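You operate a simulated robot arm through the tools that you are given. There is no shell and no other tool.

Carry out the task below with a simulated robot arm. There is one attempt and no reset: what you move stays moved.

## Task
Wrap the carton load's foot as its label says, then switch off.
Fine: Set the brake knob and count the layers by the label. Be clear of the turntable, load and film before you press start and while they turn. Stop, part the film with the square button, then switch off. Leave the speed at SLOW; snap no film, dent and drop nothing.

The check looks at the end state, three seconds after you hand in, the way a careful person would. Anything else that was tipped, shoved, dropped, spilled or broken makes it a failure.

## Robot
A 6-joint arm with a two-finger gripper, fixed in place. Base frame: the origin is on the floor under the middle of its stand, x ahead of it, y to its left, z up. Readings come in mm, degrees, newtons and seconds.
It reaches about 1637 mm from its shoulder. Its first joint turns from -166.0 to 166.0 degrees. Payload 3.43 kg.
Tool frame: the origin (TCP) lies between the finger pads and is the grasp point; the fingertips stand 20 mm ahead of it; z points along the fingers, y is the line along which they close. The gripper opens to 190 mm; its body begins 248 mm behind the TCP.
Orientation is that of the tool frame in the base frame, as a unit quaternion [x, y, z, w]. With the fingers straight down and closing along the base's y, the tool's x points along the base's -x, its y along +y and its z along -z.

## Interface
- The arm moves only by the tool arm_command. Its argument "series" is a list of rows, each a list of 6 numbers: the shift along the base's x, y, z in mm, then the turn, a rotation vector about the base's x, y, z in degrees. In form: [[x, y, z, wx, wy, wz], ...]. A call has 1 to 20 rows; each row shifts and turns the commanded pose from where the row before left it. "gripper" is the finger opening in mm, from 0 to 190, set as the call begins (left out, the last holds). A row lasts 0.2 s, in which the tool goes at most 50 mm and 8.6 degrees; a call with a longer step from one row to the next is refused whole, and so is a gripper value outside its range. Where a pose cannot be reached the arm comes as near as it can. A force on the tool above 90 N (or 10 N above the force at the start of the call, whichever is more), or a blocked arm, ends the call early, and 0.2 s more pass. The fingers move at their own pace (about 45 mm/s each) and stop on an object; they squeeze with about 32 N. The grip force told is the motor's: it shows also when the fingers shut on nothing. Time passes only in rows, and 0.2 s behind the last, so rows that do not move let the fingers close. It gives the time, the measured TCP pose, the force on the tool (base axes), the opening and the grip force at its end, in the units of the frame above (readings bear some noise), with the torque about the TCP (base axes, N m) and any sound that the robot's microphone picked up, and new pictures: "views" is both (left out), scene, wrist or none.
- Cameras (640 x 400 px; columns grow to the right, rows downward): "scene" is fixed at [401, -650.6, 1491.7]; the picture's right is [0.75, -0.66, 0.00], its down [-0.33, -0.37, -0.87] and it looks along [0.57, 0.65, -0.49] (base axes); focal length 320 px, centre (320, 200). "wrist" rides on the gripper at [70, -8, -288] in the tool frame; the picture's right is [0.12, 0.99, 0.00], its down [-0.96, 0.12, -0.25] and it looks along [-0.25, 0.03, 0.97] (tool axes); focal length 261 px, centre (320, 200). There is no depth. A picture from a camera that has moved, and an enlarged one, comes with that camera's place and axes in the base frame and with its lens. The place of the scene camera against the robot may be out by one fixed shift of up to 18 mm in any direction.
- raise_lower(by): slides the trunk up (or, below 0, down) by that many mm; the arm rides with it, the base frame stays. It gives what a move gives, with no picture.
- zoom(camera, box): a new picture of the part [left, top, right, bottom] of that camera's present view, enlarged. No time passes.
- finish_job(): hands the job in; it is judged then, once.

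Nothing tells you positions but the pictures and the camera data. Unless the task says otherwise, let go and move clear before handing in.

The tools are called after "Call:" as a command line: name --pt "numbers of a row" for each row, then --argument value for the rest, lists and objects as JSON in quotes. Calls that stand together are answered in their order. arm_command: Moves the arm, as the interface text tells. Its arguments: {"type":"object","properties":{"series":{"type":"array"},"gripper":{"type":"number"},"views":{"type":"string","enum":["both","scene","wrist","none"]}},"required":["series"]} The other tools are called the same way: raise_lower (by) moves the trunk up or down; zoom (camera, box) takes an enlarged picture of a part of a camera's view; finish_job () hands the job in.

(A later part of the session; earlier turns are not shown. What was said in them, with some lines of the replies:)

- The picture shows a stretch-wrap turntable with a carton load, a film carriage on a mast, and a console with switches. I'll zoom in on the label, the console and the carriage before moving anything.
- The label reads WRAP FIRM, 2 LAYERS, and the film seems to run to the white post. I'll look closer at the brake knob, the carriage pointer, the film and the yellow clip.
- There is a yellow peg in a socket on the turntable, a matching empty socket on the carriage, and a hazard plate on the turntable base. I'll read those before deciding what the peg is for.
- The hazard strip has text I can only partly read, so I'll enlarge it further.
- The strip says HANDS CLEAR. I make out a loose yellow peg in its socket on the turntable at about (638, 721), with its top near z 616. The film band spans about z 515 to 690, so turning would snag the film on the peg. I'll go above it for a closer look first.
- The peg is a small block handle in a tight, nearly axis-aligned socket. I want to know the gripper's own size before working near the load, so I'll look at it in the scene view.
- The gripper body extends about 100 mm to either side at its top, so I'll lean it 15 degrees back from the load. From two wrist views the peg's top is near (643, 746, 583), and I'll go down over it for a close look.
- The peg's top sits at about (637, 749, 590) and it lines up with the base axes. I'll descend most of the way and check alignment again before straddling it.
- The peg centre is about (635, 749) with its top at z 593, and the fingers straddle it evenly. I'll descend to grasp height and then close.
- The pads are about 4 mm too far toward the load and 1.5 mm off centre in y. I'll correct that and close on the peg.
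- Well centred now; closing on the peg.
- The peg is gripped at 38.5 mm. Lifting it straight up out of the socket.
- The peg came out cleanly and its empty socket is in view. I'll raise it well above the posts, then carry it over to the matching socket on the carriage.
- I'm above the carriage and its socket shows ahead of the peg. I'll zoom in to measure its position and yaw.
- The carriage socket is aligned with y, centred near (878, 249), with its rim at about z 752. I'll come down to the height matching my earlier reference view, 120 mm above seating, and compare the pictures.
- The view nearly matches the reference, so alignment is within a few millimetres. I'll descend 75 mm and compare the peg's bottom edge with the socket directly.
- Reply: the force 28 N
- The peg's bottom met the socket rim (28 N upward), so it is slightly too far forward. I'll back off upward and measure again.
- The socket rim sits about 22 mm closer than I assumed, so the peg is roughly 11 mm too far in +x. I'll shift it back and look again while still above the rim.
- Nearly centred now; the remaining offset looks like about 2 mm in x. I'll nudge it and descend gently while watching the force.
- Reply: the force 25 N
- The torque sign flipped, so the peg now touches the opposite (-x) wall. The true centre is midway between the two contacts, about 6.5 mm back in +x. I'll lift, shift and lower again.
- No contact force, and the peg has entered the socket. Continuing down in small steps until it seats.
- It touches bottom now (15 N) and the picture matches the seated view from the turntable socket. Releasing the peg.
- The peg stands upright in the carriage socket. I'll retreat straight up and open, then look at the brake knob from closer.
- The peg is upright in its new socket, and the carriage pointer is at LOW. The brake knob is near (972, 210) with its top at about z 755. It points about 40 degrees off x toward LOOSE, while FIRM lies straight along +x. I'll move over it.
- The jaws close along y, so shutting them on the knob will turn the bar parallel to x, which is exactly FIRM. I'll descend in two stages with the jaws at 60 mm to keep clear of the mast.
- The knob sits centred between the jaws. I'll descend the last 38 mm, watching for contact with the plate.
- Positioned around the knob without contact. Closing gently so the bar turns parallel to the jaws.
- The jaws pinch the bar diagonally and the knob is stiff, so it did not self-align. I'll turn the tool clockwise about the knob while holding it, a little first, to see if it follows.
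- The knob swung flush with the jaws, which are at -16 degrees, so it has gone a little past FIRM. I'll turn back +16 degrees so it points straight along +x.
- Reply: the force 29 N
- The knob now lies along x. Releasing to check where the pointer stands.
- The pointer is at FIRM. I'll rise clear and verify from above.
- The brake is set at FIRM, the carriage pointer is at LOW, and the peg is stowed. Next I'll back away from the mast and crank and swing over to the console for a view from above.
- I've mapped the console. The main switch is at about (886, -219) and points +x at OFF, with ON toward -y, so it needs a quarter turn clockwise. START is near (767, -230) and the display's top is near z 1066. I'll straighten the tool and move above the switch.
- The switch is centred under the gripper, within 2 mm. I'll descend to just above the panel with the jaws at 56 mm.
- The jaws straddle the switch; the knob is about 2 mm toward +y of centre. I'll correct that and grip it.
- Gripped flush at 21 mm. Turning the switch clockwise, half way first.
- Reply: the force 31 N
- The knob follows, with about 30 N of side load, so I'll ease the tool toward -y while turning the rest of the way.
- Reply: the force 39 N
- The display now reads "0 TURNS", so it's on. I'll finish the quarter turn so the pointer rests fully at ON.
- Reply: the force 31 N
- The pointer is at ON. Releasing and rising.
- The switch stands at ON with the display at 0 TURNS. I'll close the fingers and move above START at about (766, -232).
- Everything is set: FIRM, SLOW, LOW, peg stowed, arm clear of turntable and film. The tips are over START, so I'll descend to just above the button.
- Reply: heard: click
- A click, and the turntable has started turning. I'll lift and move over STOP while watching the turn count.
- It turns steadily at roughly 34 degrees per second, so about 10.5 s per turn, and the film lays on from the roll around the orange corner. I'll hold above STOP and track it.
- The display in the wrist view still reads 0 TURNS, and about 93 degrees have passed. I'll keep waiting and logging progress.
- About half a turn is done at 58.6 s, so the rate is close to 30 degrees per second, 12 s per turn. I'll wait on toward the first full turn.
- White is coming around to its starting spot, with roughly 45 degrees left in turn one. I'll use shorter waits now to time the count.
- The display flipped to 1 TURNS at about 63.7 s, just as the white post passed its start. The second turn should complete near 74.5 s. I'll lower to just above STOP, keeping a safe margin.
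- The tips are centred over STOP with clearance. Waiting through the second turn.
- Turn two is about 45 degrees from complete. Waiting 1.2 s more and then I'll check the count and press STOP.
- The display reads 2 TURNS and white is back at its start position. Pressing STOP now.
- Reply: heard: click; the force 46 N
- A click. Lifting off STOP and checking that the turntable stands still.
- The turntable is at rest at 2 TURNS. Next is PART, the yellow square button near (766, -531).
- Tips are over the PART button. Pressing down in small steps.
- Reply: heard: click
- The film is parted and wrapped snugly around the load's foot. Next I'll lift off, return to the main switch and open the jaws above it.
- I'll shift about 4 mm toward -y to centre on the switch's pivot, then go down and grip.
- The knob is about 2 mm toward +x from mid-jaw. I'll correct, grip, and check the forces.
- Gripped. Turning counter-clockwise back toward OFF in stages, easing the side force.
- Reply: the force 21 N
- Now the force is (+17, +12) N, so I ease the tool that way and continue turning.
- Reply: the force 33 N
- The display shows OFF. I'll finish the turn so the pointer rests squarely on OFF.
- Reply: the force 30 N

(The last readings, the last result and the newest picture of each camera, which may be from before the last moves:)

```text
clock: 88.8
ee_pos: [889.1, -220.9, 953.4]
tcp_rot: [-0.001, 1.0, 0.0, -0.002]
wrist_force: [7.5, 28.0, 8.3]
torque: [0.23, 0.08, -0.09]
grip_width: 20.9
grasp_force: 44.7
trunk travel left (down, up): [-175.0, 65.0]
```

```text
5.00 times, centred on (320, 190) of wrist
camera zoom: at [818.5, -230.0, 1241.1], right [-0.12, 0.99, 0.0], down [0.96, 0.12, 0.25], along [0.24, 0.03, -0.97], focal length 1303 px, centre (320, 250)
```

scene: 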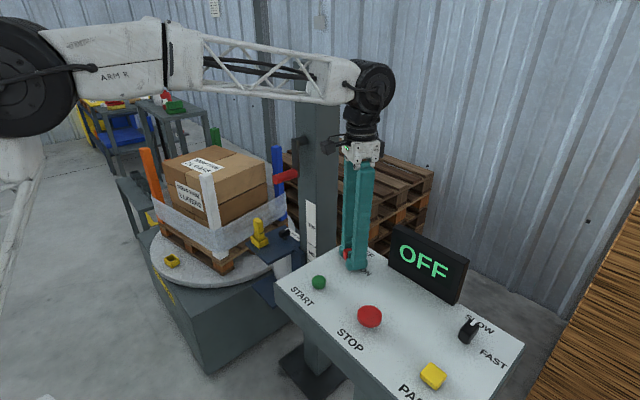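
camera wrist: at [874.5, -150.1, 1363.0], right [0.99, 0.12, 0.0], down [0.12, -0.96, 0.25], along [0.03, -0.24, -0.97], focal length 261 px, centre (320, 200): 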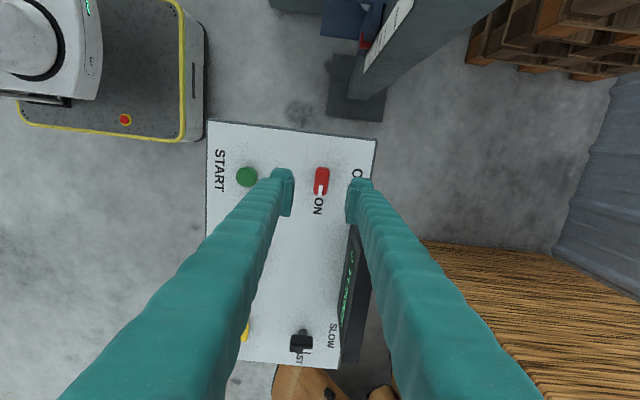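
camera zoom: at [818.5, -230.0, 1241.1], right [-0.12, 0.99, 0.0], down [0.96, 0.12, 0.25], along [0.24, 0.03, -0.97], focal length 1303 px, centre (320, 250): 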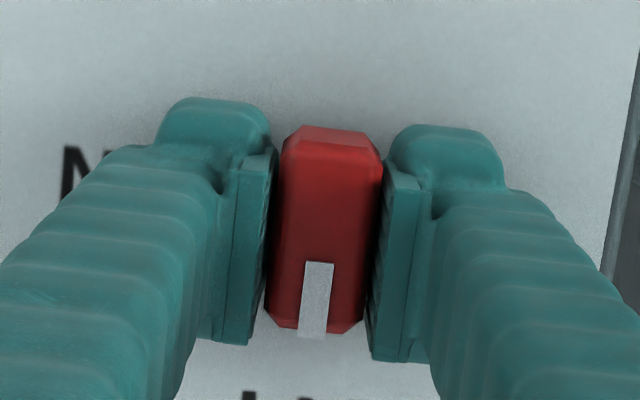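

The pointer is back along +x at OFF. I'll ease the side load, release, and rise straight up.

Call:
arm_command --pt "0.3 1.2 0 0 0 0" --pt "0 0 0 0 0 0" --views "none"

Call:
arm_command --pt "0 0 0 0 0 0" --pt "0 0 0 0 0 0" --pt "0 0 0 0 0 0" --pt "0 0 12 0 0 0" --pt "0 0 30 0 0 0" --pt "0 0 45 0 0 0" --pt "0 0 45 0 0 0" --pt "0 0 0 0 0 0" --gripper 60 --views "both"

Call:
zoom --camera "wrist" --box '[240, 140, 400, 240]'

Call:
zoom --camera "scene" --box '[275, 225, 525, 400]'

Call:
zoom --camera "scene" --box '[130, 130, 320, 300]'

```text
clock: 89.4
ee_pos: [887.8, -220.2, 953.6]
tcp_rot: [0.0, 1.0, 0.0, -0.001]
wrist_force: [4.7, 20.7, 4.1]
torque: [0.18, -0.04, -0.09]
grip_width: 21.0
grasp_force: 44.8
trunk travel left (down, up): [-175.0, 65.0]
```

```text
clock: 91.2
ee_pos: [888.1, -220.4, 1086.2]
tcp_rot: [0.0, 1.0, -0.001, -0.001]
wrist_force: [0.0, 0.1, 0.0]
torque: [-0.01, -0.03, 0.01]
grip_width: 60.1
grasp_force: 0.0
trunk travel left (down, up): [-175.0, 65.0]
camera wrist: at [818.1, -230.8, 1373.8], right [-0.12, 0.99, 0.0], down [0.96, 0.12, 0.25], along [0.24, 0.03, -0.97], focal length 261 px, centre (320, 200)
```

scene: 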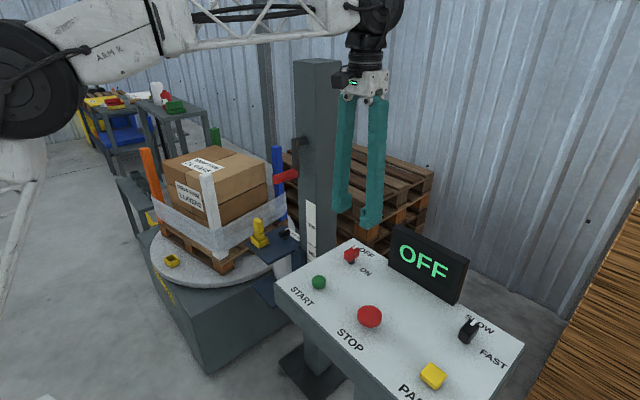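
wrist: 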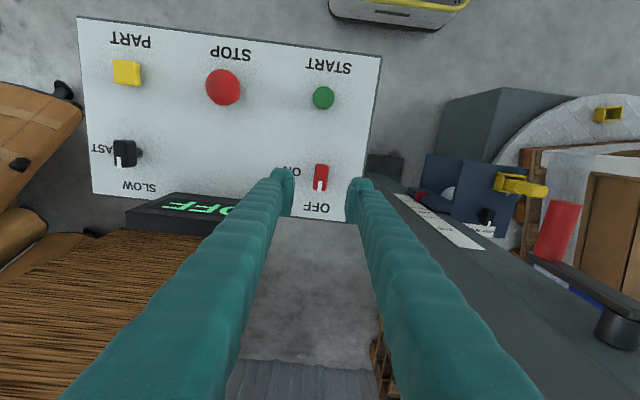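

```text
4.00 times, centred on (320, 190) of wrist
camera zoom: at [818.1, -230.8, 1373.8], right [-0.12, 0.99, 0.0], down [0.96, 0.12, 0.25], along [0.24, 0.03, -0.97], focal length 1043 px, centre (320, 240)
```

zoom: 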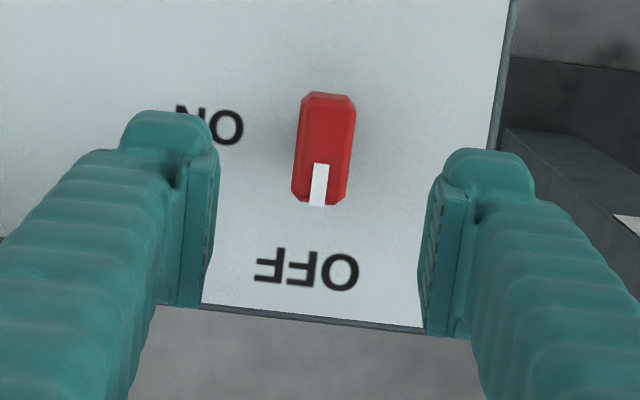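

```text
2.29 times, centred on (400, 312) of scene
camera zoom: at [401.0, -650.6, 1491.7], right [0.75, -0.66, 0.0], down [-0.33, -0.37, -0.87], along [0.57, 0.65, -0.49], focal length 730 px, centre (137, -57)
```

zoom: 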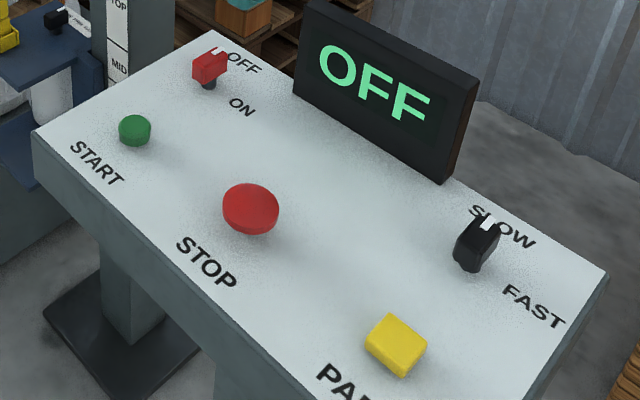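

```text
2.35 times, centred on (225, 215) of scene
camera zoom: at [401.0, -650.6, 1491.7], right [0.75, -0.66, 0.0], down [-0.33, -0.37, -0.87], along [0.57, 0.65, -0.49], focal length 752 px, centre (544, 165)
```

zoom: 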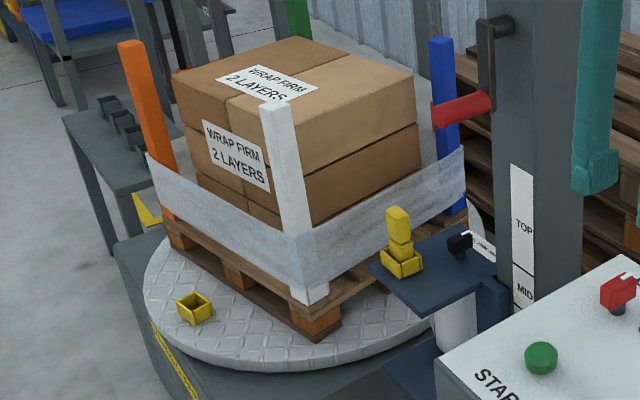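

Everything checks out: switch and display at OFF, speed at SLOW, and the film wrapped and parted. The posts and cartons are upright and the peg is stowed. I'll withdraw the arm clear before handing in.

Call:
arm_command --pt "-33 0 33 0 0 0" --pt "-33 0 33 0 0 0" --pt "-33 0 33 0 0 0" --pt "-33 0 33 0 0 0" --pt "-33 0 33 0 0 0" --pt "-33 0 33 0 0 0" --pt "0 0 0 0 0 0" --views "both"

Call:
zoom --camera "scene" --box '[130, 130, 320, 300]'

```text
clock: 92.8
ee_pos: [690.9, -223.3, 1283.1]
tcp_rot: [-0.001, 1.0, 0.0, 0.0]
wrist_force: [-0.4, -0.4, -0.1]
torque: [-0.1, -0.08, 0.01]
grip_width: 60.1
grasp_force: 0.1
trunk travel left (down, up): [-175.0, 65.0]
camera wrist: at [619.2, -231.4, 1569.7], right [-0.12, 0.99, 0.0], down [0.96, 0.12, 0.25], along [0.25, 0.03, -0.97], focal length 261 px, centre (320, 200)
```

scene: 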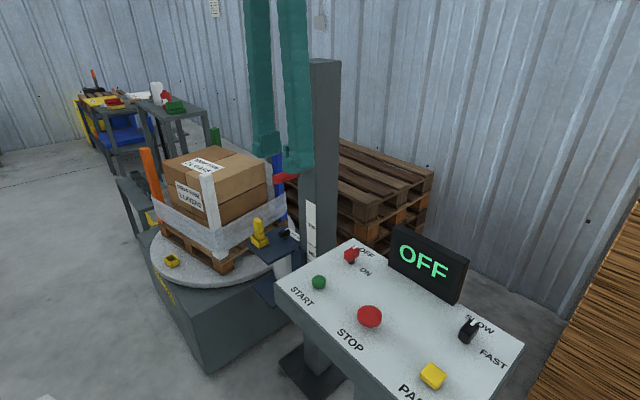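
wrist: 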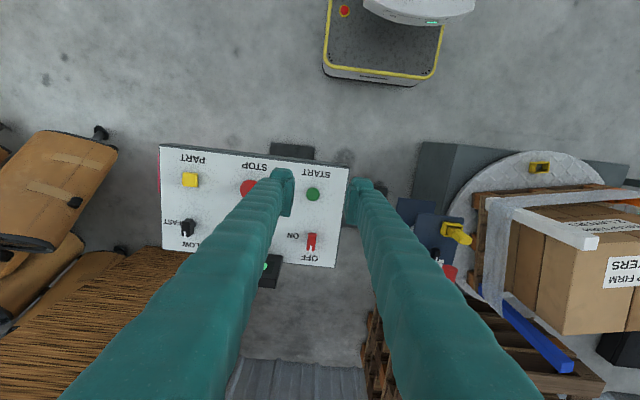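

```text
2.35 times, centred on (225, 215) of scene
camera zoom: at [401.0, -650.6, 1491.7], right [0.75, -0.66, 0.0], down [-0.33, -0.37, -0.87], along [0.57, 0.65, -0.49], focal length 752 px, centre (544, 165)
```

zoom: 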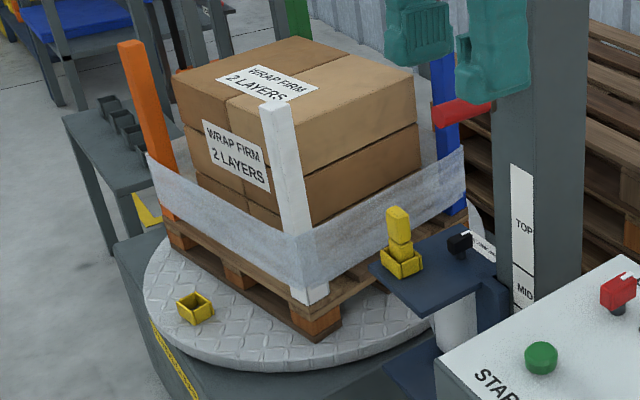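

The arm is clear. The load's foot carries two turns at FIRM, the film is parted, the speed is still SLOW and the machine is off. Handing in.

Call:
finish_job

```text
The job is handed in.
```

The carton load's foot is wrapped as its label says: brake at FIRM, two layers, speed left at SLOW. The film is parted and the machine is switched off. I handed the job in but have not seen the check's result.

- **Wrap:** I pressed STOP just after the display reached 2 TURNS. The load came to rest roughly 15 degrees past two full turns, so a short stretch carries a slight overlap.
- **Yellow peg:** The task did not mention a loose yellow peg standing in a socket on the turntable. It would have caught the film as the table turned, so I moved it to the matching empty socket on the film carriage before starting. I left it there, upright.
- **Contacts:** While being seated, the peg touched the socket rim twice, at about 25–28 N each time. It slid a few millimetres in the gripper but was not dropped.
- **End state:** In the last pictures the cartons and the corner posts in view are upright and in place, and no film is snapped. The arm is clear of the machine.
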